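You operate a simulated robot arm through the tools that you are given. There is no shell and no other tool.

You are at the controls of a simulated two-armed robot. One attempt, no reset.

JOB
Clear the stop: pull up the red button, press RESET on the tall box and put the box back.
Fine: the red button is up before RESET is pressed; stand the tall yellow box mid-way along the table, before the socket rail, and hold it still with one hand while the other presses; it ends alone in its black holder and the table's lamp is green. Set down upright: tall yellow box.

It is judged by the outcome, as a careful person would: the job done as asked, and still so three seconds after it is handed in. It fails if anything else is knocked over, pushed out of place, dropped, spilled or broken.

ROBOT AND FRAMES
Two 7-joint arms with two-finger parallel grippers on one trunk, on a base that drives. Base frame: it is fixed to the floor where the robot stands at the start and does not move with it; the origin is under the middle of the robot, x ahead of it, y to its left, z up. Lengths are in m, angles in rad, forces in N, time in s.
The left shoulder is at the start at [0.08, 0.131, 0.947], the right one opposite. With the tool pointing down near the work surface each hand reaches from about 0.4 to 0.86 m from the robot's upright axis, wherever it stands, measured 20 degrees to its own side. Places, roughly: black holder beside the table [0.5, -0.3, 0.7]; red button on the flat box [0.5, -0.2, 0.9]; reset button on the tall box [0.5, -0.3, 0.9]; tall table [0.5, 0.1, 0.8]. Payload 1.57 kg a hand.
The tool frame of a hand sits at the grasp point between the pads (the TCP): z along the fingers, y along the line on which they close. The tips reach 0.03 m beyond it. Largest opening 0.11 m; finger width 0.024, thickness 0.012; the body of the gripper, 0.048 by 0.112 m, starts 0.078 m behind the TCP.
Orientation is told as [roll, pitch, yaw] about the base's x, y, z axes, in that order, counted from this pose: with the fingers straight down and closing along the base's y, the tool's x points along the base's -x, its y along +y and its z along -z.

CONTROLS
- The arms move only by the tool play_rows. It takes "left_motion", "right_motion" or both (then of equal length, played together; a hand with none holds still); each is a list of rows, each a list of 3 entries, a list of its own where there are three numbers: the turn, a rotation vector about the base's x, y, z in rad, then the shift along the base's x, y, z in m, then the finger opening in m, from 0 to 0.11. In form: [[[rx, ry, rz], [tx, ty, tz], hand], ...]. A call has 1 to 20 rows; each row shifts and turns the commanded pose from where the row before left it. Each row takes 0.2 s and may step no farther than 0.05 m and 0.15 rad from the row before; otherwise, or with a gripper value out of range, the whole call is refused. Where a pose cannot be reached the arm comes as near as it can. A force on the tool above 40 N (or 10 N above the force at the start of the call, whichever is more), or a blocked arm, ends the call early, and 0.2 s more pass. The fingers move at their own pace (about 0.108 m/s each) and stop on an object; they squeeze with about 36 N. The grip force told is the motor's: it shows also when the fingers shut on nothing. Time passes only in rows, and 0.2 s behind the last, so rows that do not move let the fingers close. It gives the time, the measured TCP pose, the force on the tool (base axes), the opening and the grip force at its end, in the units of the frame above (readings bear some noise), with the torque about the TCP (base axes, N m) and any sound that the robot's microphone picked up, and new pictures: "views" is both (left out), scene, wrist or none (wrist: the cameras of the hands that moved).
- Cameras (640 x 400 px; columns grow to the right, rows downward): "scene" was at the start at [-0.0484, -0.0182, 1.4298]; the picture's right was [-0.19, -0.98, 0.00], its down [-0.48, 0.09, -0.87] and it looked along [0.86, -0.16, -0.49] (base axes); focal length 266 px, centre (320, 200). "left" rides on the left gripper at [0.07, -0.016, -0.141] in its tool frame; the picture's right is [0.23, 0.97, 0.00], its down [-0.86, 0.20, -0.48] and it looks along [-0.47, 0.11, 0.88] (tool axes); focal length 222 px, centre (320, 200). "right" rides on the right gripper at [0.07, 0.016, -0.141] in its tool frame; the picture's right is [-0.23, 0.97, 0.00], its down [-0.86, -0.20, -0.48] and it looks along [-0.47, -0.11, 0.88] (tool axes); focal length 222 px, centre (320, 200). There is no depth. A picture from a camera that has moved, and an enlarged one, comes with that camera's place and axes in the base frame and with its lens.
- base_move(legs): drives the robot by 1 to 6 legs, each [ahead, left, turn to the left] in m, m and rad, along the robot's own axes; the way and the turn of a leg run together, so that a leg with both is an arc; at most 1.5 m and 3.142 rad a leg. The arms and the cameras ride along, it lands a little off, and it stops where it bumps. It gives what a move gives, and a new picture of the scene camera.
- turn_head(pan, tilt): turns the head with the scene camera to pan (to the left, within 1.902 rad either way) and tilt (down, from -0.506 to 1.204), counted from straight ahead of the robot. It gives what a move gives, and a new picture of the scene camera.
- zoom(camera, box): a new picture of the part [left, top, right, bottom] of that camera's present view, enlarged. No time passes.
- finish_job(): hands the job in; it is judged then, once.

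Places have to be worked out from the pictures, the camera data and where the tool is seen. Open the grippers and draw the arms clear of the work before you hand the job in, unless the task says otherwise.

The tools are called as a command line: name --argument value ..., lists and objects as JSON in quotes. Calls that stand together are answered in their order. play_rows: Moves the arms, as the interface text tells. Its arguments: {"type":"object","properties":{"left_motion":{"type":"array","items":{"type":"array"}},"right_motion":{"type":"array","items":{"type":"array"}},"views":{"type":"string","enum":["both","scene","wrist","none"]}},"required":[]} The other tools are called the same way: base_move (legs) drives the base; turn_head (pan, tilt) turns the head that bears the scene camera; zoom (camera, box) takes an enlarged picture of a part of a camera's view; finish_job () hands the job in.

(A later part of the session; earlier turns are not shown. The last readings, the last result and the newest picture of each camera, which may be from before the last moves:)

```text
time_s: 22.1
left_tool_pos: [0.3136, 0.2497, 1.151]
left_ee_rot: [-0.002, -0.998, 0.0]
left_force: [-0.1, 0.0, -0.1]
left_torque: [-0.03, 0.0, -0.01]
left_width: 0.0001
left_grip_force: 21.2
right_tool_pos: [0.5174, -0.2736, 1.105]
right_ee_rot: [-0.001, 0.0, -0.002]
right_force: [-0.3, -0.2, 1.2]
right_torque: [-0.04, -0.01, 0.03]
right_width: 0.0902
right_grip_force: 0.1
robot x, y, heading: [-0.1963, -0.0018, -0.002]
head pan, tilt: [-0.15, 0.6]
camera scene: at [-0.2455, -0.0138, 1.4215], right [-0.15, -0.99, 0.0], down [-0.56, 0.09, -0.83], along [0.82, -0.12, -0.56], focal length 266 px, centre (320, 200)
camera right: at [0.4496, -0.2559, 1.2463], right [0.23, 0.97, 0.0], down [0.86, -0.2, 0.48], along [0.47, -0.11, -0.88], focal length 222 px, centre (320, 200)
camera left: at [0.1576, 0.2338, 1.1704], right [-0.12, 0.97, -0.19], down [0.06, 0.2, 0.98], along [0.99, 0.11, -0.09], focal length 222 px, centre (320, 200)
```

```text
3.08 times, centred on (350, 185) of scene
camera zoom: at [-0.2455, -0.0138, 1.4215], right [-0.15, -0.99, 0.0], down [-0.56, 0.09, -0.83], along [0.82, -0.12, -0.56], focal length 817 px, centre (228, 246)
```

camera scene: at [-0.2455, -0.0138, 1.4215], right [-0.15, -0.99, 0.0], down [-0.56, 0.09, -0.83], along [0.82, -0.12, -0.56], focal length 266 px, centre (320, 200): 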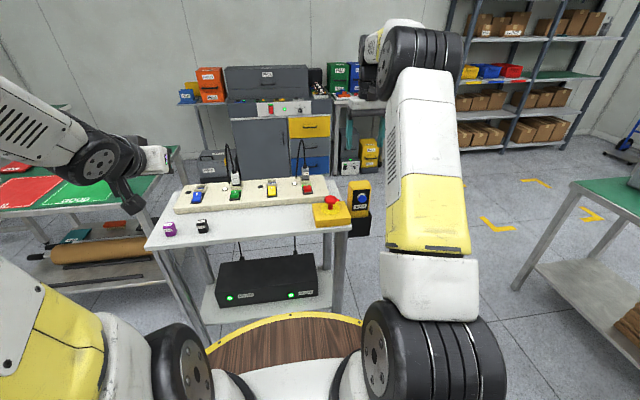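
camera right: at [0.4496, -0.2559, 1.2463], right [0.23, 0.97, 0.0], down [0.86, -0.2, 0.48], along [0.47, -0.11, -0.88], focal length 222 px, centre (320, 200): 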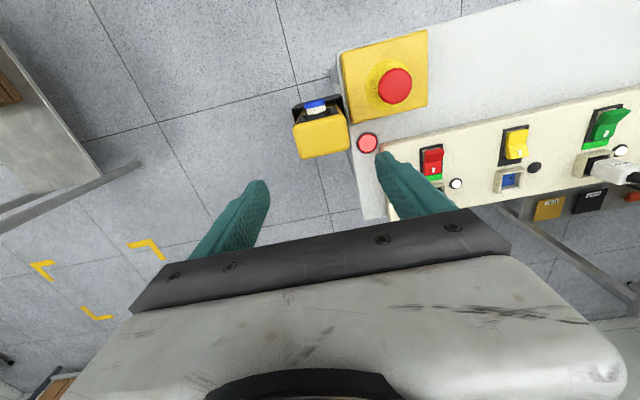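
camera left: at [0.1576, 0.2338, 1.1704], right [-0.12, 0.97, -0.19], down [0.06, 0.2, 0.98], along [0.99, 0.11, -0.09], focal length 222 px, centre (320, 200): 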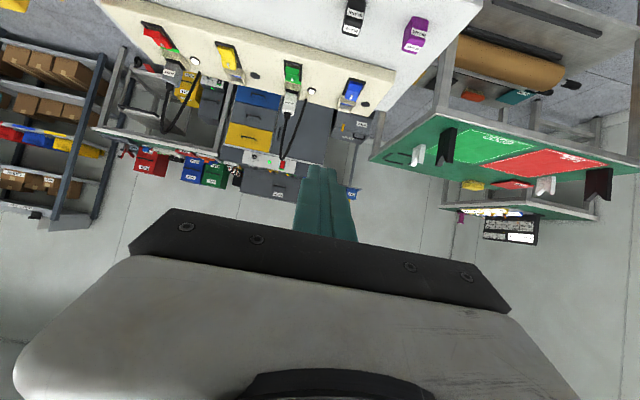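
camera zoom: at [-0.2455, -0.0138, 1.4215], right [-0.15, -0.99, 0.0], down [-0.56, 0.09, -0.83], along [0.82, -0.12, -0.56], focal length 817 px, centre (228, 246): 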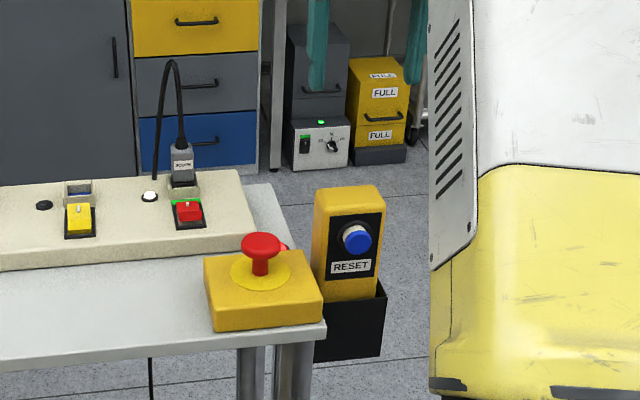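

The box top centre comes out at about (0.519, -0.270), 0.068 × 0.045. I descend with a 0.09 opening to TCP z 0.915, tips just above the flat box's top height.

play_rows --right_motion '[[[0, 0, 0], [0.002, 0.003, -0.045], 0.09], [[0, 0, 0], [0, 0, -0.045], 0.09], [[0, 0, 0], [0, 0, -0.045], 0.09], [[0, 0, 0], [0, 0, -0.025], 0.09], [[0, 0, 0], [0, 0, 0], 0.09]]' --views "both"

zoom --camera "scene" --box '[300, 120, 400, 250]'

zoom --camera "right" --box '[180, 60, 460, 260]'

```text
time_s: 23.3
left_tool_pos: [0.3135, 0.2474, 1.1529]
left_ee_rot: [0.0, -0.998, -0.001]
left_force: [-0.5, -0.6, 0.7]
left_torque: [-0.01, -0.05, 0.03]
left_width: 0.0003
left_grip_force: 20.9
right_tool_pos: [0.5203, -0.2692, 0.9459]
right_ee_rot: [-0.001, -0.001, -0.003]
right_force: [0.2, 0.0, 0.0]
right_torque: [0.01, 0.0, -0.03]
right_width: 0.09
right_grip_force: 0.0
robot x, y, heading: [-0.1938, -0.0015, -0.0]
head pan, tilt: [-0.15, 0.6]
camera scene: at [-0.2455, -0.014, 1.4215], right [-0.15, -0.99, 0.0], down [-0.56, 0.09, -0.82], along [0.82, -0.12, -0.57], focal length 266 px, centre (320, 200)
camera right: at [0.452, -0.2516, 1.0866], right [0.23, 0.97, 0.0], down [0.85, -0.2, 0.48], along [0.47, -0.11, -0.88], focal length 222 px, centre (320, 200)
```

scene: 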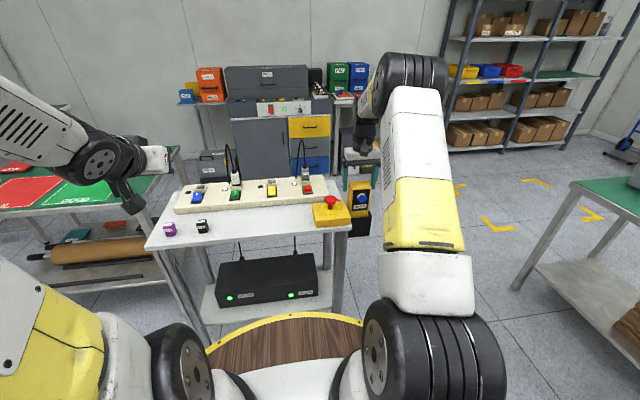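
right: 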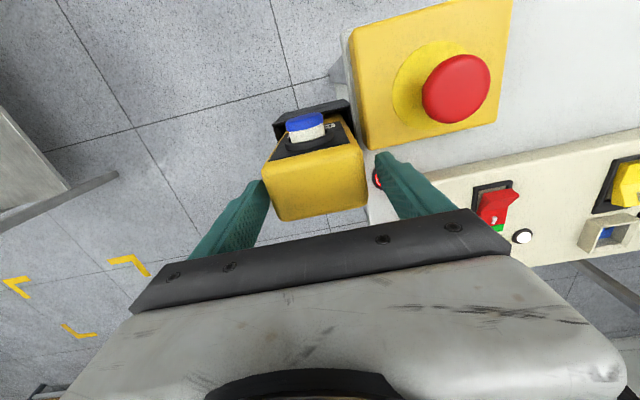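

```text
3.08 times, centred on (350, 185) of scene
camera zoom: at [-0.2455, -0.014, 1.4215], right [-0.15, -0.99, 0.0], down [-0.56, 0.09, -0.82], along [0.82, -0.12, -0.57], focal length 817 px, centre (228, 246)
```

zoom: 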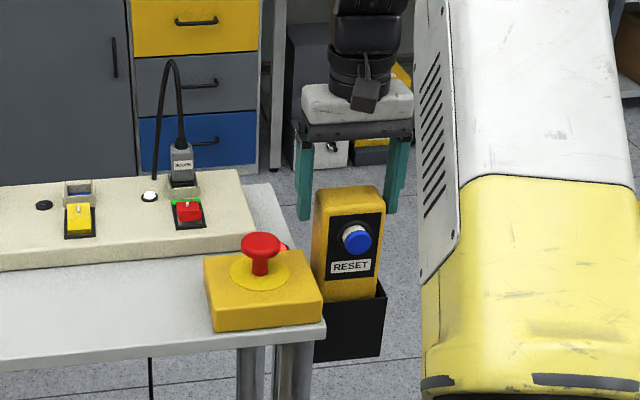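

```text
2.00 times, centred on (320, 160) of right
camera zoom: at [0.452, -0.2516, 1.0866], right [0.23, 0.97, 0.0], down [0.85, -0.2, 0.48], along [0.47, -0.11, -0.88], focal length 444 px, centre (320, 280)
```

zoom: 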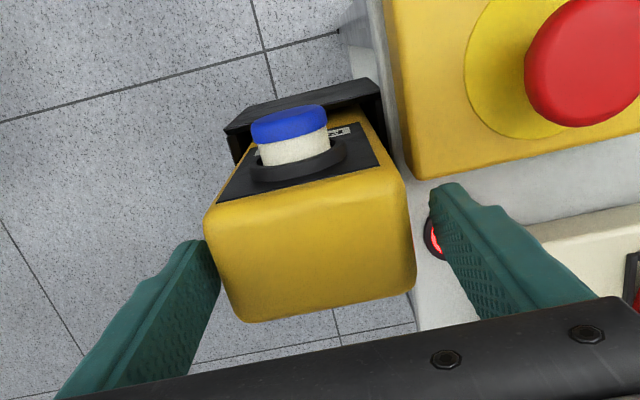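

Box is centred between the pads with about 1 cm each side. I go down the last 3 cm and close on it.

play_rows --right_motion '[[[0, 0, 0], [0, 0, -0.02], 0.09], [[0, 0, 0], [0, 0, -0.011], 0.09], [[0, 0, 0], [0, 0, 0], 0.075], [[0, 0, 0], [0, 0, 0], 0.055], [[0, 0, 0], [0, 0, 0], 0.045], [[0, 0, 0], [0, 0, 0], 0.045]]' --views "wrist"

zoom --camera "scene" --box '[300, 120, 400, 250]'

```text
time_s: 24.7
left_tool_pos: [0.3154, 0.2487, 1.1511]
left_ee_rot: [0.001, -0.996, -0.002]
left_force: [-0.5, -0.4, -0.7]
left_torque: [0.01, 0.0, 0.0]
left_width: 0.0
left_grip_force: 22.0
right_tool_pos: [0.5188, -0.2687, 0.9147]
right_ee_rot: [0.0, -0.001, -0.002]
right_force: [-0.4, -1.3, 0.5]
right_torque: [-0.27, -0.1, 0.0]
right_width: 0.074
right_grip_force: 35.6
robot x, y, heading: [-0.1951, 0.0041, -0.006]
head pan, tilt: [-0.15, 0.6]
camera right: at [0.4519, -0.2517, 1.0562], right [0.23, 0.97, 0.0], down [0.85, -0.2, 0.48], along [0.47, -0.11, -0.88], focal length 222 px, centre (320, 200)
```

right: 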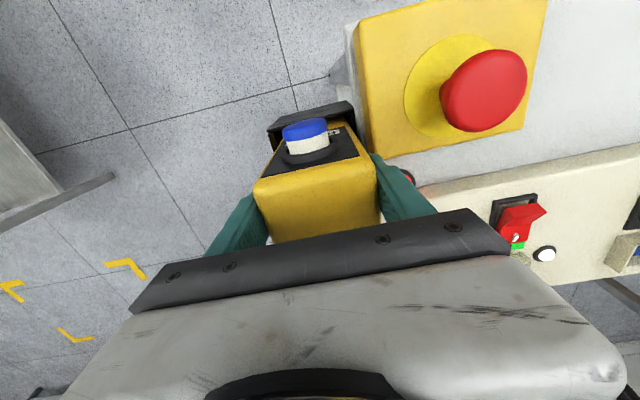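

```text
3.08 times, centred on (350, 185) of scene
camera zoom: at [-0.2455, -0.0141, 1.4215], right [-0.15, -0.99, 0.0], down [-0.56, 0.09, -0.82], along [0.82, -0.12, -0.57], focal length 817 px, centre (228, 246)
```

zoom: 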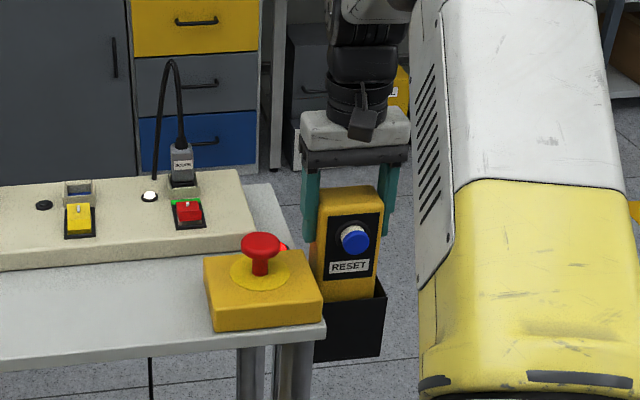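

The box is gripped at width 0.074. I lift it straight up a little and check the forces.

play_rows --right_motion '[[[0, 0, 0], [0, 0, 0.008], 0.045], [[0, 0, 0], [0, 0, 0.012], 0.045], [[0, 0, 0], [0, 0, 0.015], 0.045], [[0, 0, 0], [0, 0, 0], 0.045]]' --views "wrist"

zoom --camera "scene" --box '[300, 120, 400, 250]'

```text
time_s: 25.7
left_tool_pos: [0.3138, 0.2489, 1.1507]
left_ee_rot: [0.0, -0.995, 0.001]
left_force: [-0.2, -0.4, 0.3]
left_torque: [0.0, 0.01, -0.02]
left_width: 0.0
left_grip_force: 21.3
right_tool_pos: [0.5197, -0.2683, 0.9504]
right_ee_rot: [0.0, 0.0, -0.002]
right_force: [0.3, -0.2, -3.5]
right_torque: [-0.01, -0.03, 0.0]
right_width: 0.0737
right_grip_force: 36.5
robot x, y, heading: [-0.1965, 0.0034, -0.001]
head pan, tilt: [-0.15, 0.6]
camera right: at [0.4518, -0.2511, 1.091], right [0.23, 0.97, 0.0], down [0.85, -0.2, 0.48], along [0.47, -0.11, -0.88], focal length 222 px, centre (320, 200)
```

right: 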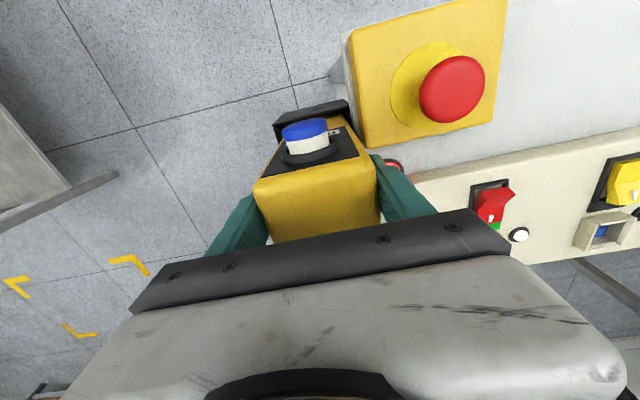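

```text
3.08 times, centred on (350, 185) of scene
camera zoom: at [-0.2453, -0.0141, 1.4215], right [-0.15, -0.99, 0.0], down [-0.56, 0.09, -0.82], along [0.82, -0.12, -0.57], focal length 817 px, centre (228, 246)
```

zoom: 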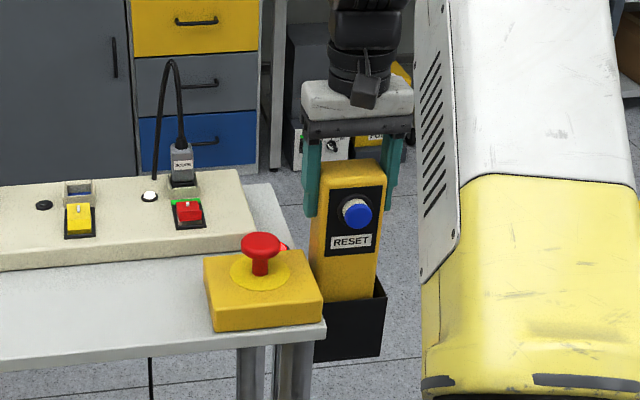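

The box rises freely with about 3.5 N weight. I keep lifting straight until its bottom is out of the holder.

play_rows --right_motion '[[[0, 0, 0], [0, 0, 0.025], 0.045], [[0, 0, 0], [0, 0, 0.025], 0.045], [[0, 0, 0], [0, 0, 0.025], 0.045], [[0, 0, 0], [0, 0, 0.02], 0.045], [[0, 0, 0], [0, 0, 0], 0.045]]' --views "both"

zoom --camera "scene" --box '[300, 100, 400, 250]'

```text
time_s: 26.9
left_tool_pos: [0.3148, 0.2486, 1.151]
left_ee_rot: [-0.001, -0.997, -0.003]
left_force: [0.6, 0.4, 0.0]
left_torque: [-0.05, 0.02, 0.01]
left_width: 0.0
left_grip_force: 21.0
right_tool_pos: [0.5186, -0.2673, 1.0459]
right_ee_rot: [0.0, -0.002, -0.001]
right_force: [-0.7, 0.3, -2.2]
right_torque: [-0.01, -0.02, -0.02]
right_width: 0.0738
right_grip_force: 36.0
robot x, y, heading: [-0.1934, -0.0036, -0.0]
head pan, tilt: [-0.15, 0.6]
camera scene: at [-0.2454, -0.0141, 1.4215], right [-0.15, -0.99, 0.0], down [-0.56, 0.09, -0.82], along [0.82, -0.12, -0.57], focal length 266 px, centre (320, 200)
camera right: at [0.4496, -0.251, 1.1866], right [0.23, 0.97, 0.0], down [0.85, -0.2, 0.48], along [0.47, -0.11, -0.88], focal length 222 px, centre (320, 200)
```

scene: 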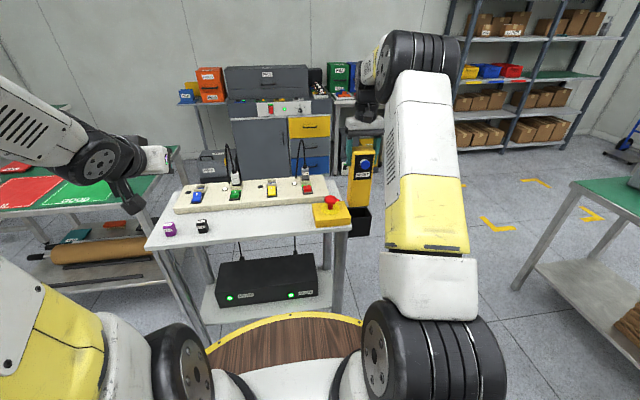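
right: 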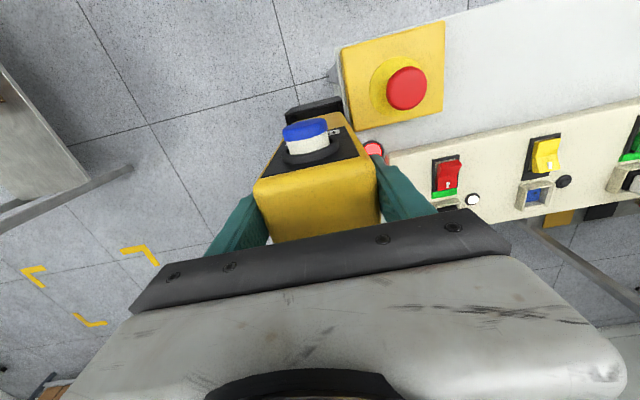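

```text
2.67 times, centred on (350, 175) of scene
camera zoom: at [-0.2454, -0.0141, 1.4215], right [-0.15, -0.99, 0.0], down [-0.56, 0.09, -0.82], along [0.82, -0.12, -0.57], focal length 708 px, centre (240, 267)
```

zoom: 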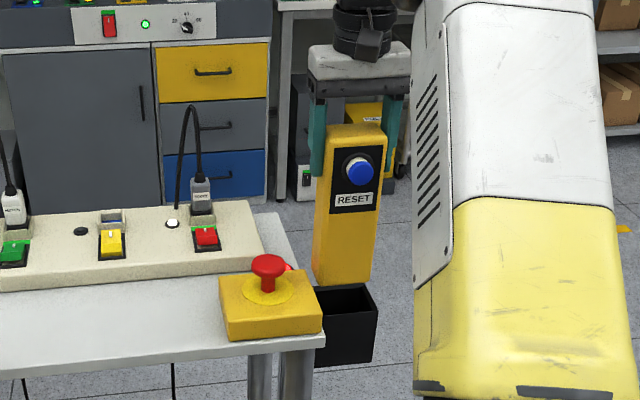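

The bottom (about z 0.867) is out of the holder; bottom lies about 0.179 below the TCP. I raise and pull back a bit, then carry the box left above the red button with about 4 cm clearance.

play_rows --right_motion '[[[0, 0, 0], [-0.012, 0, 0.034], 0.045], [[0, 0, 0], [-0.022, 0, 0.034], 0.045], [[0, 0, 0], [-0.025, 0, 0.03], 0.045], [[0, 0, 0], [0, 0.03, 0], 0.045], [[0, 0, 0], [0, 0.04, 0], 0.045], [[0, 0, 0], [0, 0.04, 0], 0.045], [[0, 0, 0], [0, 0.04, 0], 0.045], [[0, 0, 0], [0, 0.04, 0], 0.045], [[0, 0, 0], [0, 0, 0], 0.045]]' --views "both"

```text
time_s: 28.9
left_tool_pos: [0.3142, 0.2476, 1.1519]
left_ee_rot: [0.0, -0.996, -0.003]
left_force: [-0.2, 0.2, 0.1]
left_torque: [0.02, 0.01, 0.0]
left_width: 0.0
left_grip_force: 21.8
right_tool_pos: [0.461, -0.0761, 1.1429]
right_ee_rot: [0.0, 0.0, -0.003]
right_force: [-0.2, 0.4, -3.5]
right_torque: [0.0, 0.0, 0.01]
right_width: 0.0738
right_grip_force: 36.3
robot x, y, heading: [-0.195, 0.0019, -0.006]
head pan, tilt: [-0.15, 0.6]
camera scene: at [-0.2454, -0.014, 1.4215], right [-0.15, -0.99, 0.0], down [-0.56, 0.09, -0.82], along [0.82, -0.12, -0.57], focal length 266 px, centre (320, 200)
camera right: at [0.3932, -0.0598, 1.283], right [0.23, 0.97, 0.0], down [0.85, -0.2, 0.48], along [0.47, -0.11, -0.88], focal length 222 px, centre (320, 200)
```

scene: 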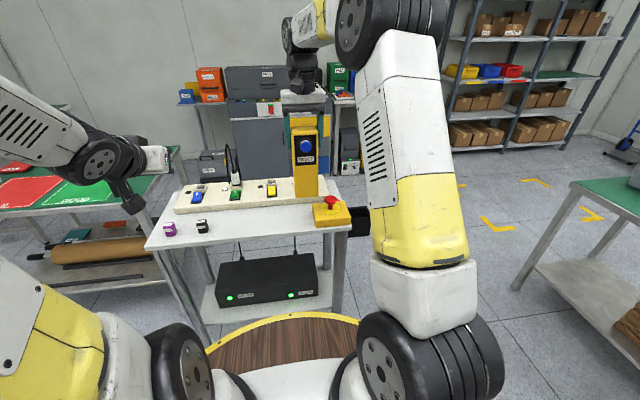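
right: 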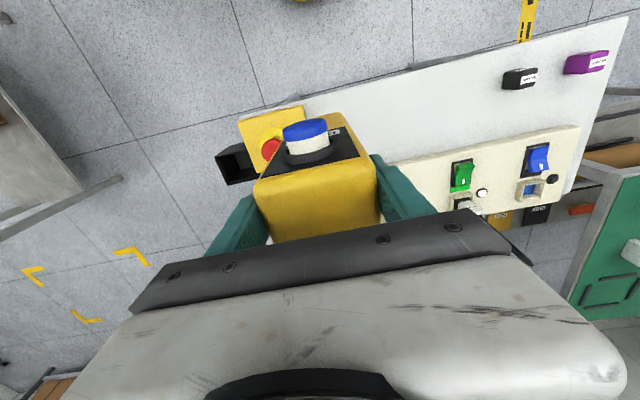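

The box passed the red button cleanly. I carry on to the table's middle (y about 0.10, x about 0.50) while lowering to about 4 cm above the table.

play_rows --right_motion '[[[0, 0, 0], [0.006, 0.04, 0], 0.045], [[0, 0, 0], [0.008, 0.036, -0.02], 0.045], [[0, 0, 0], [0.008, 0.036, -0.02], 0.045], [[0, 0, 0], [0.008, 0.034, -0.02], 0.045], [[0, 0, 0], [0.008, 0.03, -0.02], 0.045], [[0, 0, 0], [0, 0, 0], 0.045]]' --views "both"

zoom --camera "scene" --box '[130, 90, 370, 270]'

zoom --camera "left" --box '[0, 0, 480, 220]'

```text
time_s: 30.3
left_tool_pos: [0.3143, 0.2485, 1.1522]
left_ee_rot: [0.0, -0.998, -0.001]
left_force: [-0.9, -0.1, 0.4]
left_torque: [0.01, 0.01, 0.01]
left_width: 0.0
left_grip_force: 20.7
right_tool_pos: [0.497, 0.0978, 1.0635]
right_ee_rot: [0.001, 0.001, -0.003]
right_force: [0.0, 0.3, -2.5]
right_torque: [-0.02, 0.0, 0.01]
right_width: 0.0738
right_grip_force: 36.1
robot x, y, heading: [-0.1926, -0.0012, -0.002]
head pan, tilt: [-0.15, 0.6]
camera scene: at [-0.2454, -0.0139, 1.4215], right [-0.15, -0.99, 0.0], down [-0.56, 0.09, -0.82], along [0.82, -0.12, -0.57], focal length 266 px, centre (320, 200)
camera right: at [0.4297, 0.1154, 1.2043], right [0.23, 0.97, 0.0], down [0.85, -0.2, 0.48], along [0.47, -0.11, -0.88], focal length 222 px, centre (320, 200)
```

scene: 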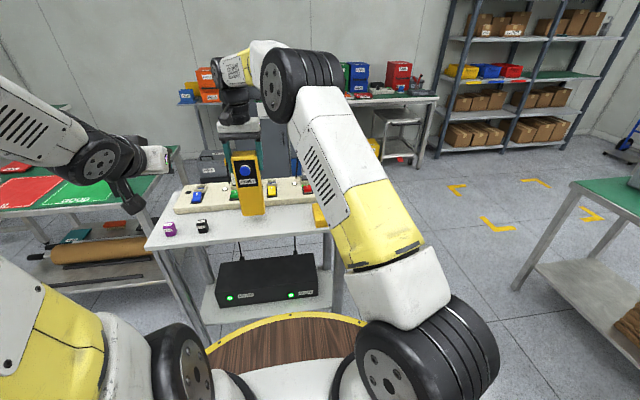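
right: 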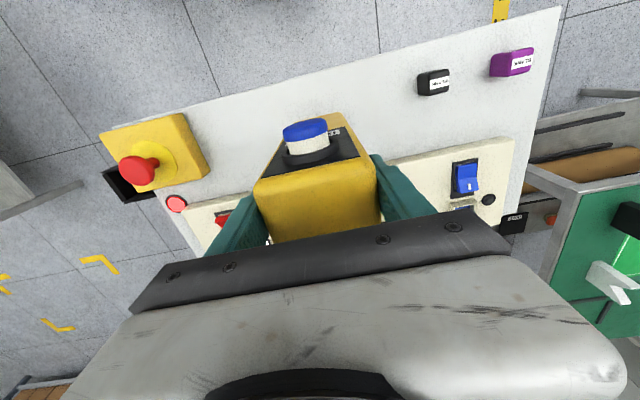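

```text
2.22 times, centred on (250, 180) of scene
camera zoom: at [-0.2454, -0.0139, 1.4215], right [-0.15, -0.99, 0.0], down [-0.56, 0.09, -0.82], along [0.82, -0.12, -0.57], focal length 590 px, centre (476, 244)
```

zoom: 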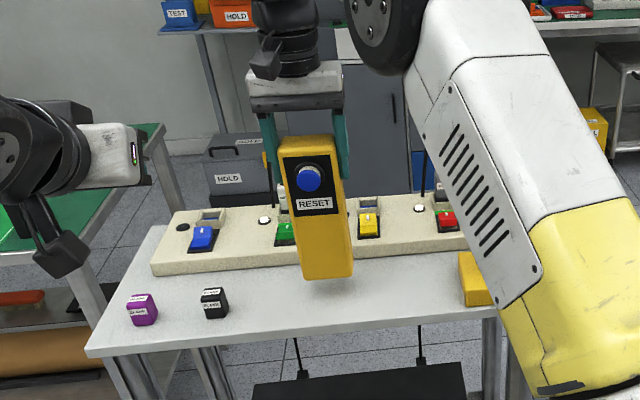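

```text
1.33 times, centred on (240, 110) of left
camera zoom: at [0.1578, 0.2333, 1.1704], right [-0.12, 0.97, -0.19], down [0.06, 0.2, 0.98], along [0.99, 0.11, -0.09], focal length 296 px, centre (427, 320)
```

zoom: 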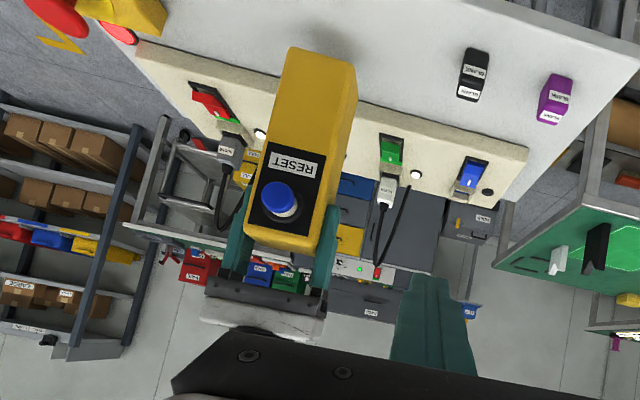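

The box hangs upright over the mid-table strip, clear of the rail. I lower it gradually toward the table, checking force.

play_rows --right_motion '[[[0, 0, 0], [0, 0.001, -0.015], 0.045], [[0, 0, 0], [0, 0, -0.01], 0.045], [[0, 0, 0], [0, 0, -0.006], 0.045], [[0, 0, 0], [0, 0, -0.003], 0.045], [[0, 0, 0], [0, 0, 0], 0.045]]' --views "scene"

zoom --camera "scene" --box '[190, 150, 310, 240]'

```text
time_s: 31.5
left_tool_pos: [0.314, 0.2493, 1.1511]
left_ee_rot: [0.002, -0.998, -0.003]
left_force: [-0.2, 0.7, -0.4]
left_torque: [0.01, 0.02, -0.02]
left_width: 0.0
left_grip_force: 21.3
right_tool_pos: [0.4984, 0.1, 1.0286]
right_ee_rot: [0.0, 0.002, -0.003]
right_force: [0.2, 0.1, -3.0]
right_torque: [-0.02, 0.02, 0.02]
right_width: 0.074
right_grip_force: 36.1
robot x, y, heading: [-0.1962, -0.0018, -0.005]
head pan, tilt: [-0.15, 0.6]
camera scene: at [-0.2454, -0.0139, 1.4215], right [-0.15, -0.99, 0.0], down [-0.56, 0.09, -0.82], along [0.82, -0.12, -0.57], focal length 266 px, centre (320, 200)
```

scene: 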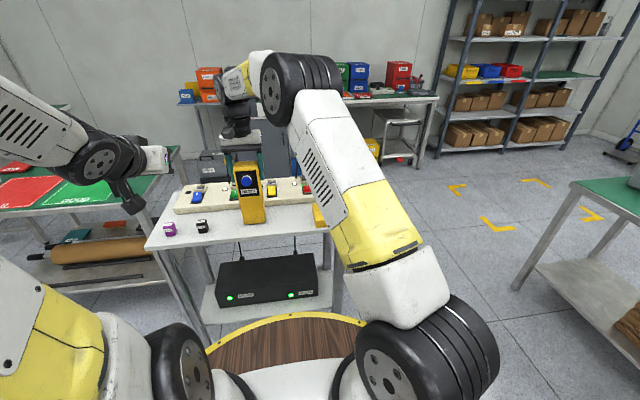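

```text
4.44 times, centred on (250, 195) of scene
camera zoom: at [-0.2454, -0.0139, 1.4215], right [-0.15, -0.99, 0.0], down [-0.56, 0.09, -0.82], along [0.82, -0.12, -0.57], focal length 1181 px, centre (631, 222)
```

zoom: 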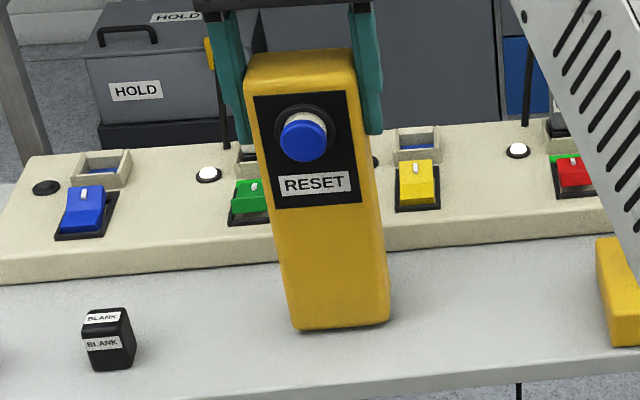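

Still hanging (−3 N), very near the table. I lower in 2–3 mm steps until the table takes the weight.

play_rows --right_motion '[[[0, 0, 0], [0, 0, -0.003], 0.045], [[0, 0, 0], [0, 0, -0.002], 0.045], [[0, 0, 0], [0, 0, -0.002], 0.045]]' --views "none"

```text
time_s: 32.3
left_tool_pos: [0.3149, 0.2481, 1.1521]
left_ee_rot: [0.0, -1.0, -0.001]
left_force: [0.5, 0.1, 0.5]
left_torque: [-0.02, 0.02, -0.01]
left_width: 0.0
left_grip_force: 21.4
right_tool_pos: [0.499, 0.0993, 1.0247]
right_ee_rot: [0.002, -0.004, -0.004]
right_force: [-0.9, -3.2, 22.9]
right_torque: [-0.66, 0.79, 0.06]
right_width: 0.0735
right_grip_force: 36.2
robot x, y, heading: [-0.1944, 0.0014, -0.003]
head pan, tilt: [-0.15, 0.6]
```

The box touched down (23 N on the table). I ease off 2 mm so that it rests lightly, and look.

play_rows --right_motion '[[[0, 0, 0], [0, 0, 0.0025], 0.045], [[0, 0, 0], [0, 0, 0], 0.045]]' --views "both"

zoom --camera "scene" --box '[190, 150, 310, 240]'

```text
time_s: 32.9
left_tool_pos: [0.3142, 0.2483, 1.1512]
left_ee_rot: [0.0, -0.999, -0.002]
left_force: [-0.3, -0.1, 0.7]
left_torque: [0.03, 0.0, 0.0]
left_width: 0.0001
left_grip_force: 20.9
right_tool_pos: [0.4989, 0.0997, 1.025]
right_ee_rot: [0.0, 0.0, -0.001]
right_force: [3.2, -1.9, 12.2]
right_torque: [0.07, -1.06, -0.16]
right_width: 0.0738
right_grip_force: 35.5
robot x, y, heading: [-0.1961, -0.0001, -0.004]
head pan, tilt: [-0.15, 0.6]
camera scene: at [-0.2457, -0.0142, 1.4215], right [-0.15, -0.99, 0.0], down [-0.56, 0.09, -0.83], along [0.82, -0.12, -0.56], focal length 266 px, centre (320, 200)
camera right: at [0.4301, 0.1167, 1.1658], right [0.23, 0.97, 0.0], down [0.85, -0.2, 0.48], along [0.47, -0.11, -0.88], focal length 222 px, centre (320, 200)
```

scene: 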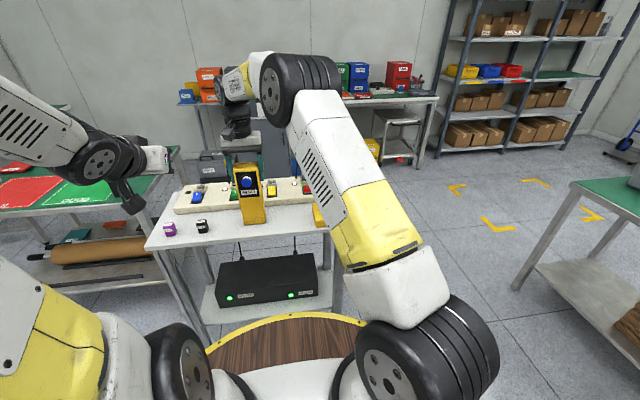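
right: 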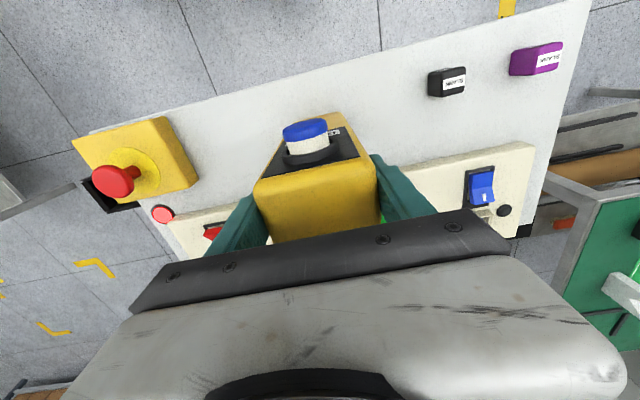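

```text
4.44 times, centred on (250, 195) of scene
camera zoom: at [-0.2457, -0.0142, 1.4215], right [-0.15, -0.99, 0.0], down [-0.56, 0.09, -0.83], along [0.82, -0.12, -0.56], focal length 1181 px, centre (631, 222)
```

zoom: 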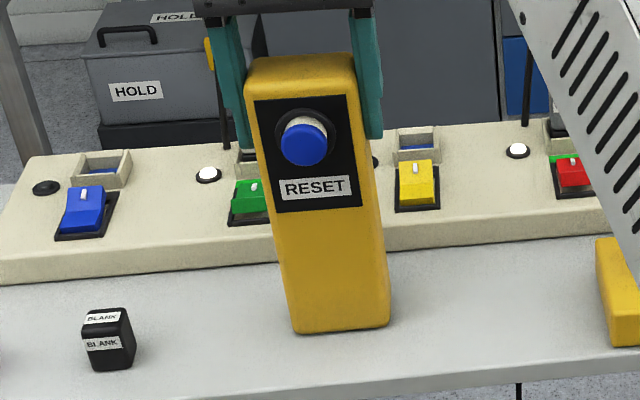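

The box stands at (0.499, 0.10) with RESET facing the robot, but some preload remains. I ease it, let go briefly so that it settles flat by itself, then grip it again.

play_rows --right_motion '[[[0, 0, 0], [0, 0, 0.001], 0.045], [[0, 0, 0], [0, 0, 0], 0.045], [[0, 0, 0], [0, 0, 0], 0.08], [[0, 0, 0], [0, 0, 0], 0.08], [[0, 0, 0], [0, 0, 0], 0.08]]' --views "wrist"

zoom --camera "scene" --box '[190, 150, 310, 240]'

```text
time_s: 34.1
left_tool_pos: [0.3141, 0.2486, 1.1511]
left_ee_rot: [-0.001, -0.996, -0.003]
left_force: [0.3, 0.6, 0.4]
left_torque: [-0.01, -0.04, 0.0]
left_width: 0.0
left_grip_force: 21.5
right_tool_pos: [0.4974, 0.0997, 1.0252]
right_ee_rot: [0.001, -0.001, -0.003]
right_force: [0.5, -0.4, 0.1]
right_torque: [0.01, -0.01, 0.03]
right_width: 0.08
right_grip_force: 0.0
robot x, y, heading: [-0.1952, 0.0022, -0.006]
head pan, tilt: [-0.15, 0.6]
camera right: at [0.4302, 0.1172, 1.1666], right [0.23, 0.97, 0.0], down [0.86, -0.2, 0.48], along [0.47, -0.11, -0.88], focal length 222 px, centre (320, 200)
```

right: 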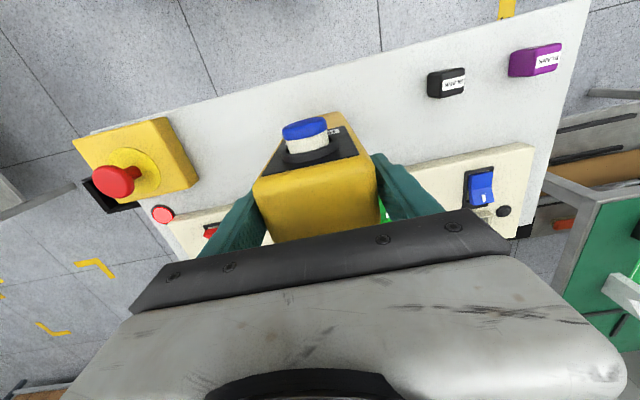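

```text
4.44 times, centred on (250, 195) of scene
camera zoom: at [-0.2455, -0.0139, 1.4215], right [-0.15, -0.99, 0.0], down [-0.56, 0.09, -0.82], along [0.82, -0.12, -0.57], focal length 1181 px, centre (631, 222)
```

zoom: 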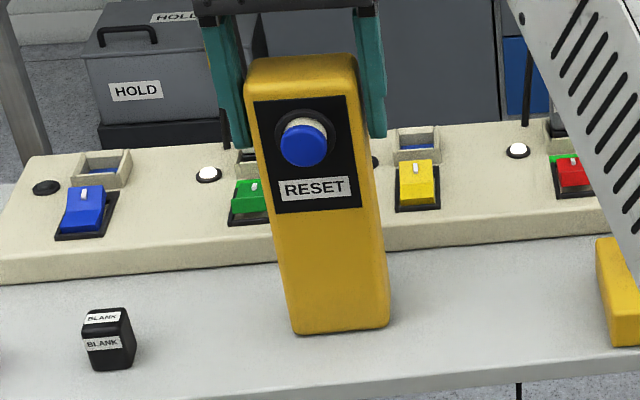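

The box stands by itself. I grip it again with the right hand, and turn the left hand a bit in yaw so that its arm stays on the left side.

play_rows --right_motion '[[[0, 0, 0], [0, 0, 0], 0.06], [[0, 0, 0], [0, 0, 0], 0.045], [[0, 0, 0], [0, 0, 0], 0.045], [[0, 0, 0], [0, 0, 0], 0.045]]' --left_motion '[[[0, 0, -0.1], [0, 0, 0], 0.0], [[0, 0, -0.1], [0, 0, 0], 0.0], [[0, 0, -0.1], [0, 0, 0], 0.0], [[0, 0, 0], [0, 0, 0], 0.0]]' --views "both"

```text
time_s: 35.1
left_tool_pos: [0.3135, 0.2494, 1.1485]
left_ee_rot: [0.0, -0.997, -0.302]
left_force: [-0.7, 0.2, -0.1]
left_torque: [0.0, -0.02, -0.01]
left_width: 0.0
left_grip_force: 21.1
right_tool_pos: [0.4977, 0.0993, 1.0266]
right_ee_rot: [0.0, 0.0, -0.002]
right_force: [1.2, -0.5, 0.5]
right_torque: [0.03, 0.02, -0.01]
right_width: 0.0739
right_grip_force: 36.2
robot x, y, heading: [-0.1942, 0.0009, -0.001]
head pan, tilt: [-0.15, 0.6]
camera scene: at [-0.2454, -0.014, 1.4215], right [-0.15, -0.99, 0.0], down [-0.56, 0.09, -0.82], along [0.82, -0.12, -0.57], focal length 266 px, centre (320, 200)
camera right: at [0.4303, 0.1171, 1.1666], right [0.23, 0.97, 0.0], down [0.85, -0.2, 0.48], along [0.47, -0.11, -0.88], focal length 222 px, centre (320, 200)
camera left: at [0.1602, 0.2807, 1.1688], right [0.17, 0.97, -0.19], down [0.12, 0.17, 0.98], along [0.98, -0.19, -0.09], focal length 222 px, centre (320, 200)
```

scene: 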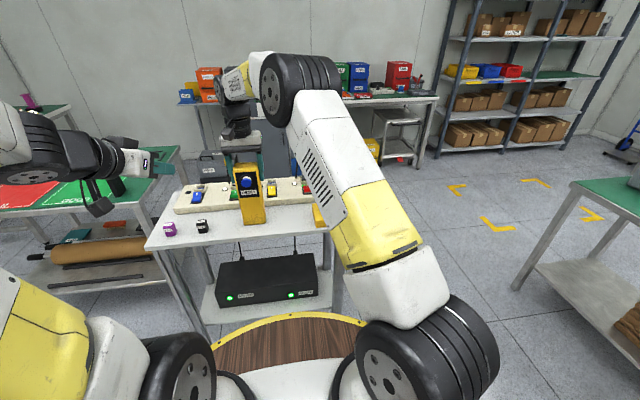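
right: 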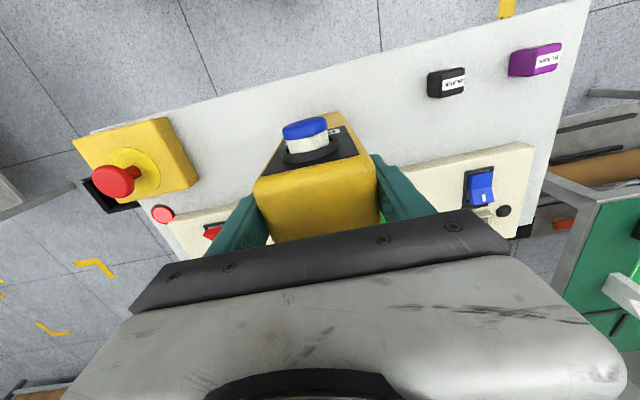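
left: 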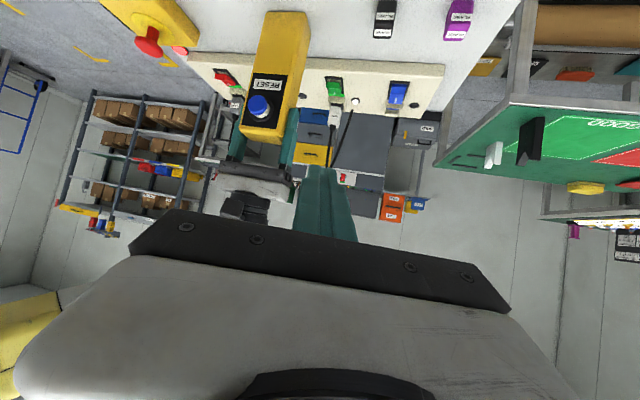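

Regripped with almost no residual force. The left camera sees RESET well; I move the left hand in stages toward the pre-press pose in front of the button.

play_rows --left_motion '[[[0, 0, 0], [0.007, -0.025, -0.02], 0.0], [[0, 0, 0], [0.007, -0.025, -0.02], 0.0], [[0, 0, 0], [0.007, -0.025, -0.02], 0.0], [[0, 0, 0], [0.007, -0.025, -0.02], 0.0], [[0, 0, 0], [0, 0, 0], 0.0]]' --views "both"

```text
time_s: 36.3
left_tool_pos: [0.3427, 0.1517, 1.0689]
left_ee_rot: [-0.002, -0.997, -0.301]
left_force: [0.3, 0.7, -0.4]
left_torque: [-0.04, 0.01, -0.01]
left_width: 0.0
left_grip_force: 21.0
right_tool_pos: [0.4967, 0.0995, 1.0268]
right_ee_rot: [-0.001, -0.002, -0.001]
right_force: [-0.5, -0.1, 0.6]
right_torque: [0.08, 0.04, 0.01]
right_width: 0.0739
right_grip_force: 36.0
robot x, y, heading: [-0.1931, 0.0043, -0.001]
head pan, tilt: [-0.15, 0.6]
camera scene: at [-0.2454, -0.0139, 1.4215], right [-0.15, -0.99, 0.0], down [-0.56, 0.09, -0.82], along [0.82, -0.12, -0.57], focal length 266 px, centre (320, 200)
camera left: at [0.1889, 0.1825, 1.0876], right [0.17, 0.97, -0.19], down [0.12, 0.17, 0.98], along [0.98, -0.19, -0.09], focal length 222 px, centre (320, 200)
```

scene: 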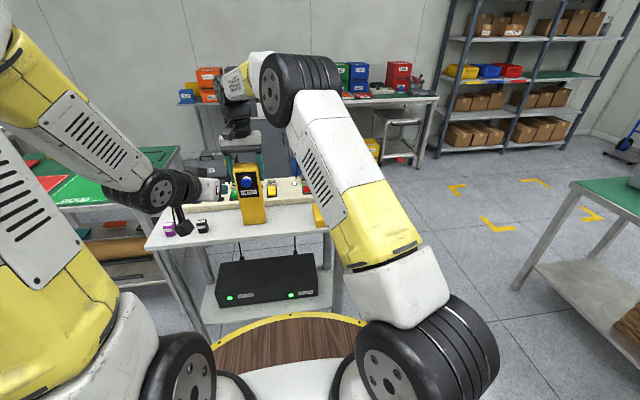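
left: 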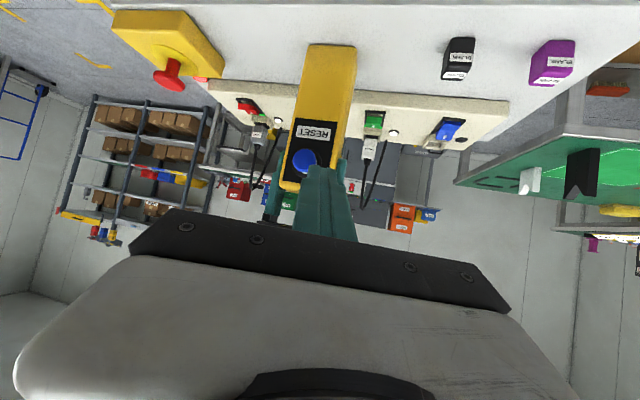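

The arms are well apart. I continue to the pre-press pose, tip a few centimetres before the blue button.

play_rows --left_motion '[[[0, 0, 0], [0.007, -0.018, -0.014], 0.0], [[0, 0, 0], [0.007, -0.018, -0.014], 0.0], [[0, 0, 0], [0.007, -0.018, -0.014], 0.0], [[0, 0, 0], [0, 0, 0], 0.0]]' --views "both"

zoom --camera "scene" --box '[170, 130, 310, 240]'

zoom --camera "left" --box '[220, 40, 440, 240]'

zoom --camera "right" --box '[220, 60, 420, 200]'

```text
time_s: 37.3
left_tool_pos: [0.364, 0.0969, 1.0286]
left_ee_rot: [-0.001, -0.998, -0.304]
left_force: [-0.7, 1.1, 0.4]
left_torque: [-0.01, -0.01, 0.02]
left_width: 0.0
left_grip_force: 21.2
right_tool_pos: [0.4979, 0.1004, 1.0259]
right_ee_rot: [0.001, 0.001, -0.001]
right_force: [-0.4, 0.8, 1.4]
right_torque: [0.07, -0.01, 0.02]
right_width: 0.0737
right_grip_force: 35.8
robot x, y, heading: [-0.1936, 0.001, 0.001]
head pan, tilt: [-0.15, 0.6]
camera scene: at [-0.2454, -0.0139, 1.4215], right [-0.15, -0.99, 0.0], down [-0.56, 0.09, -0.82], along [0.82, -0.12, -0.57], focal length 266 px, centre (320, 200)
camera left: at [0.2097, 0.1273, 1.0463], right [0.17, 0.97, -0.19], down [0.12, 0.17, 0.98], along [0.98, -0.19, -0.08], focal length 222 px, centre (320, 200)
```

scene: 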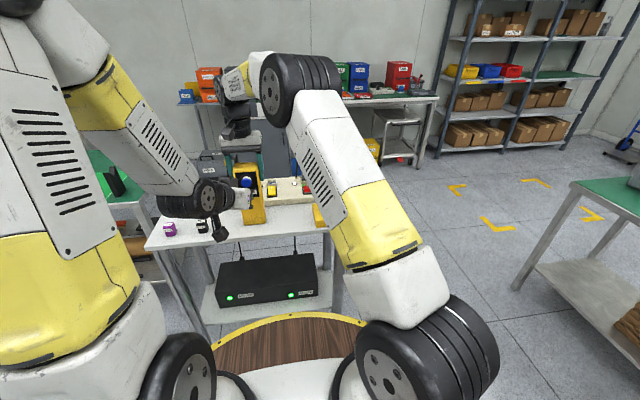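
left: 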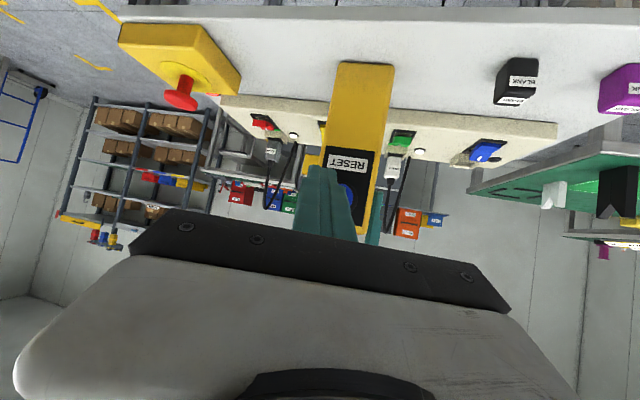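

```text
3.64 times, centred on (240, 185) of scene
camera zoom: at [-0.2454, -0.0139, 1.4215], right [-0.15, -0.99, 0.0], down [-0.56, 0.09, -0.82], along [0.82, -0.12, -0.57], focal length 966 px, centre (611, 254)
```

zoom: 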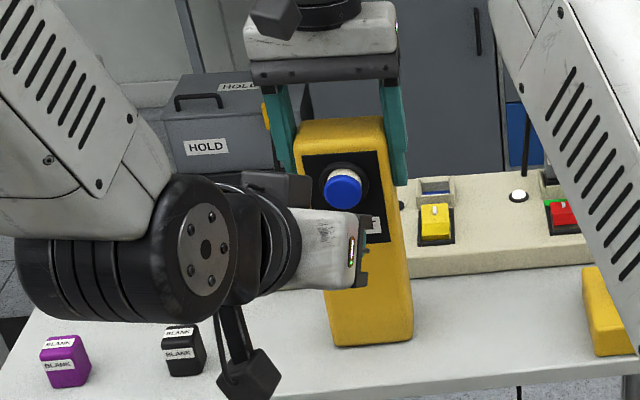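

```text
2.00 times, centred on (330, 140) of left
camera zoom: at [0.2097, 0.1273, 1.0463], right [0.17, 0.97, -0.19], down [0.12, 0.17, 0.98], along [0.98, -0.19, -0.08], focal length 444 px, centre (300, 320)
```

zoom: 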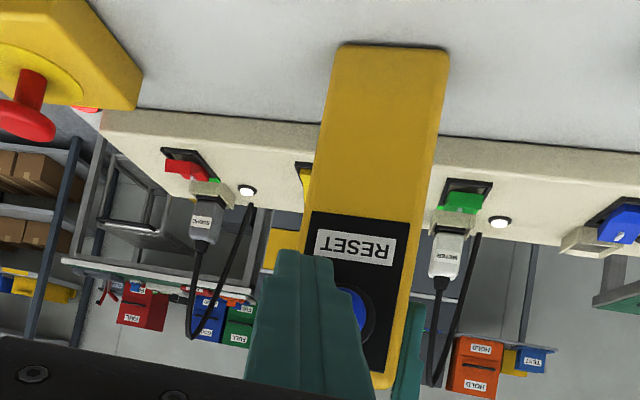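

```text
2.86 times, centred on (320, 130) of right
camera zoom: at [0.4303, 0.1173, 1.1666], right [0.23, 0.97, 0.0], down [0.85, -0.2, 0.48], along [0.47, -0.11, -0.88], focal length 635 px, centre (320, 400)
```

zoom: 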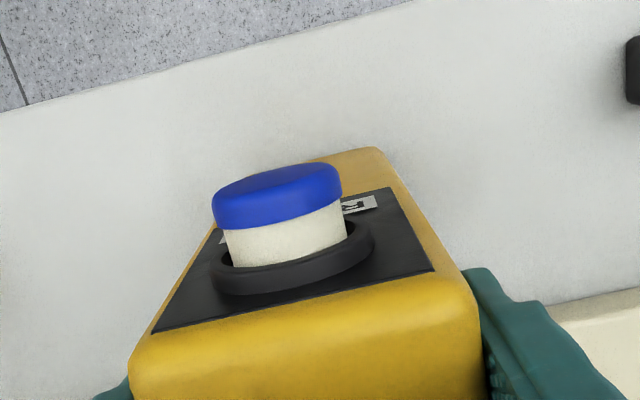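

The tip is about 5 cm before the button; the button centre is near (0.457, 0.0995, 1.019). I shift 4 mm left and go forward to just before contact.

play_rows --left_motion '[[[0, 0, 0], [0.012, 0.004, 0], 0.0], [[0, 0, 0], [0.018, 0, 0], 0.0], [[0, 0, 0], [0.015, 0, 0], 0.0], [[0, 0, 0], [0, 0, 0], 0.0]]' --views "both"

zoom --camera "scene" --box '[170, 130, 310, 240]'

zoom --camera "left" --box '[220, 40, 440, 240]'

zoom --camera "right" --box '[220, 60, 420, 200]'

```text
time_s: 38.3
left_tool_pos: [0.4095, 0.1008, 1.0275]
left_ee_rot: [0.0, -0.998, -0.301]
left_force: [0.1, -0.6, -0.7]
left_torque: [-0.03, -0.02, 0.0]
left_width: 0.0
left_grip_force: 21.3
right_tool_pos: [0.498, 0.1004, 1.0262]
right_ee_rot: [0.0, 0.0, -0.001]
right_force: [1.0, -0.1, -0.2]
right_torque: [0.03, 0.02, 0.0]
right_width: 0.074
right_grip_force: 35.8
robot x, y, heading: [-0.1959, 0.0001, -0.003]
head pan, tilt: [-0.15, 0.6]
camera scene: at [-0.2453, -0.014, 1.4215], right [-0.15, -0.99, 0.0], down [-0.56, 0.09, -0.82], along [0.82, -0.12, -0.57], focal length 266 px, centre (320, 200)
camera left: at [0.2547, 0.1312, 1.0459], right [0.17, 0.97, -0.19], down [0.12, 0.17, 0.98], along [0.98, -0.19, -0.09], focal length 222 px, centre (320, 200)
```

scene: 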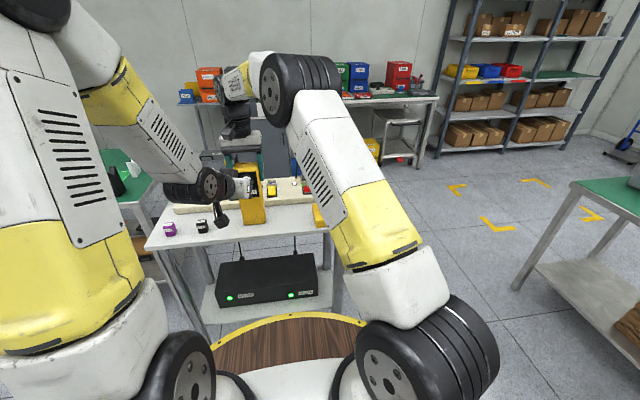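
left: 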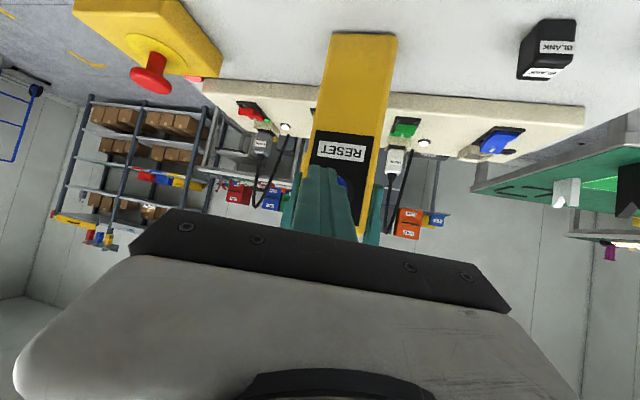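

```text
3.64 times, centred on (240, 185) of scene
camera zoom: at [-0.2453, -0.014, 1.4215], right [-0.15, -0.99, 0.0], down [-0.56, 0.09, -0.82], along [0.82, -0.12, -0.57], focal length 966 px, centre (611, 254)
```

zoom: 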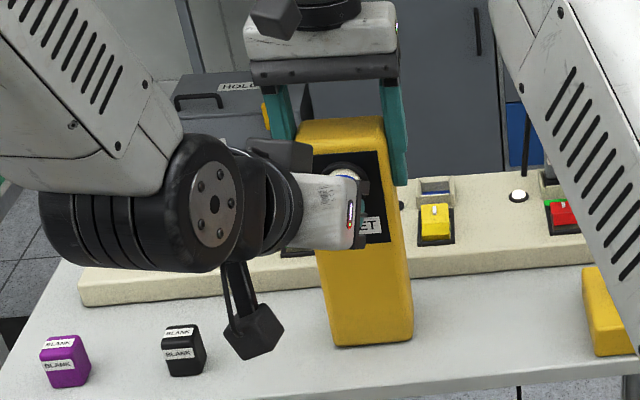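

```text
2.00 times, centred on (330, 140) of left
camera zoom: at [0.2547, 0.1312, 1.0459], right [0.17, 0.97, -0.19], down [0.12, 0.17, 0.98], along [0.98, -0.19, -0.09], focal length 444 px, centre (300, 320)
```

zoom: 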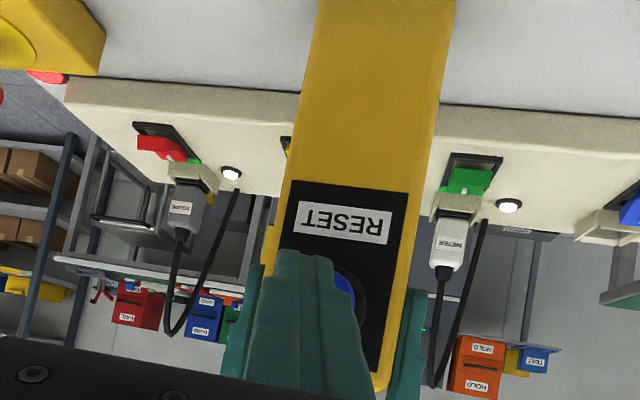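

```text
2.86 times, centred on (320, 130) of right
camera zoom: at [0.4304, 0.1171, 1.1666], right [0.23, 0.97, 0.0], down [0.85, -0.2, 0.48], along [0.47, -0.11, -0.88], focal length 635 px, centre (320, 400)
```

zoom: 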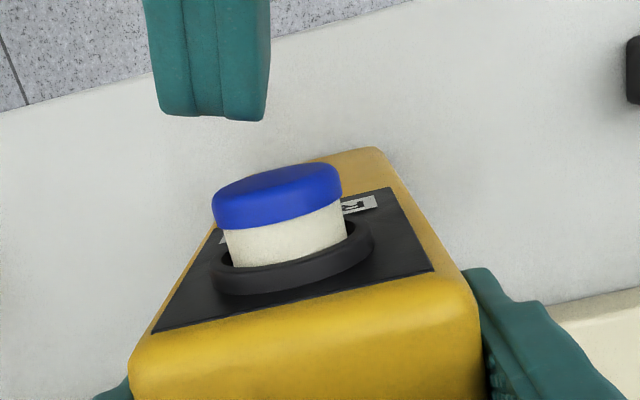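

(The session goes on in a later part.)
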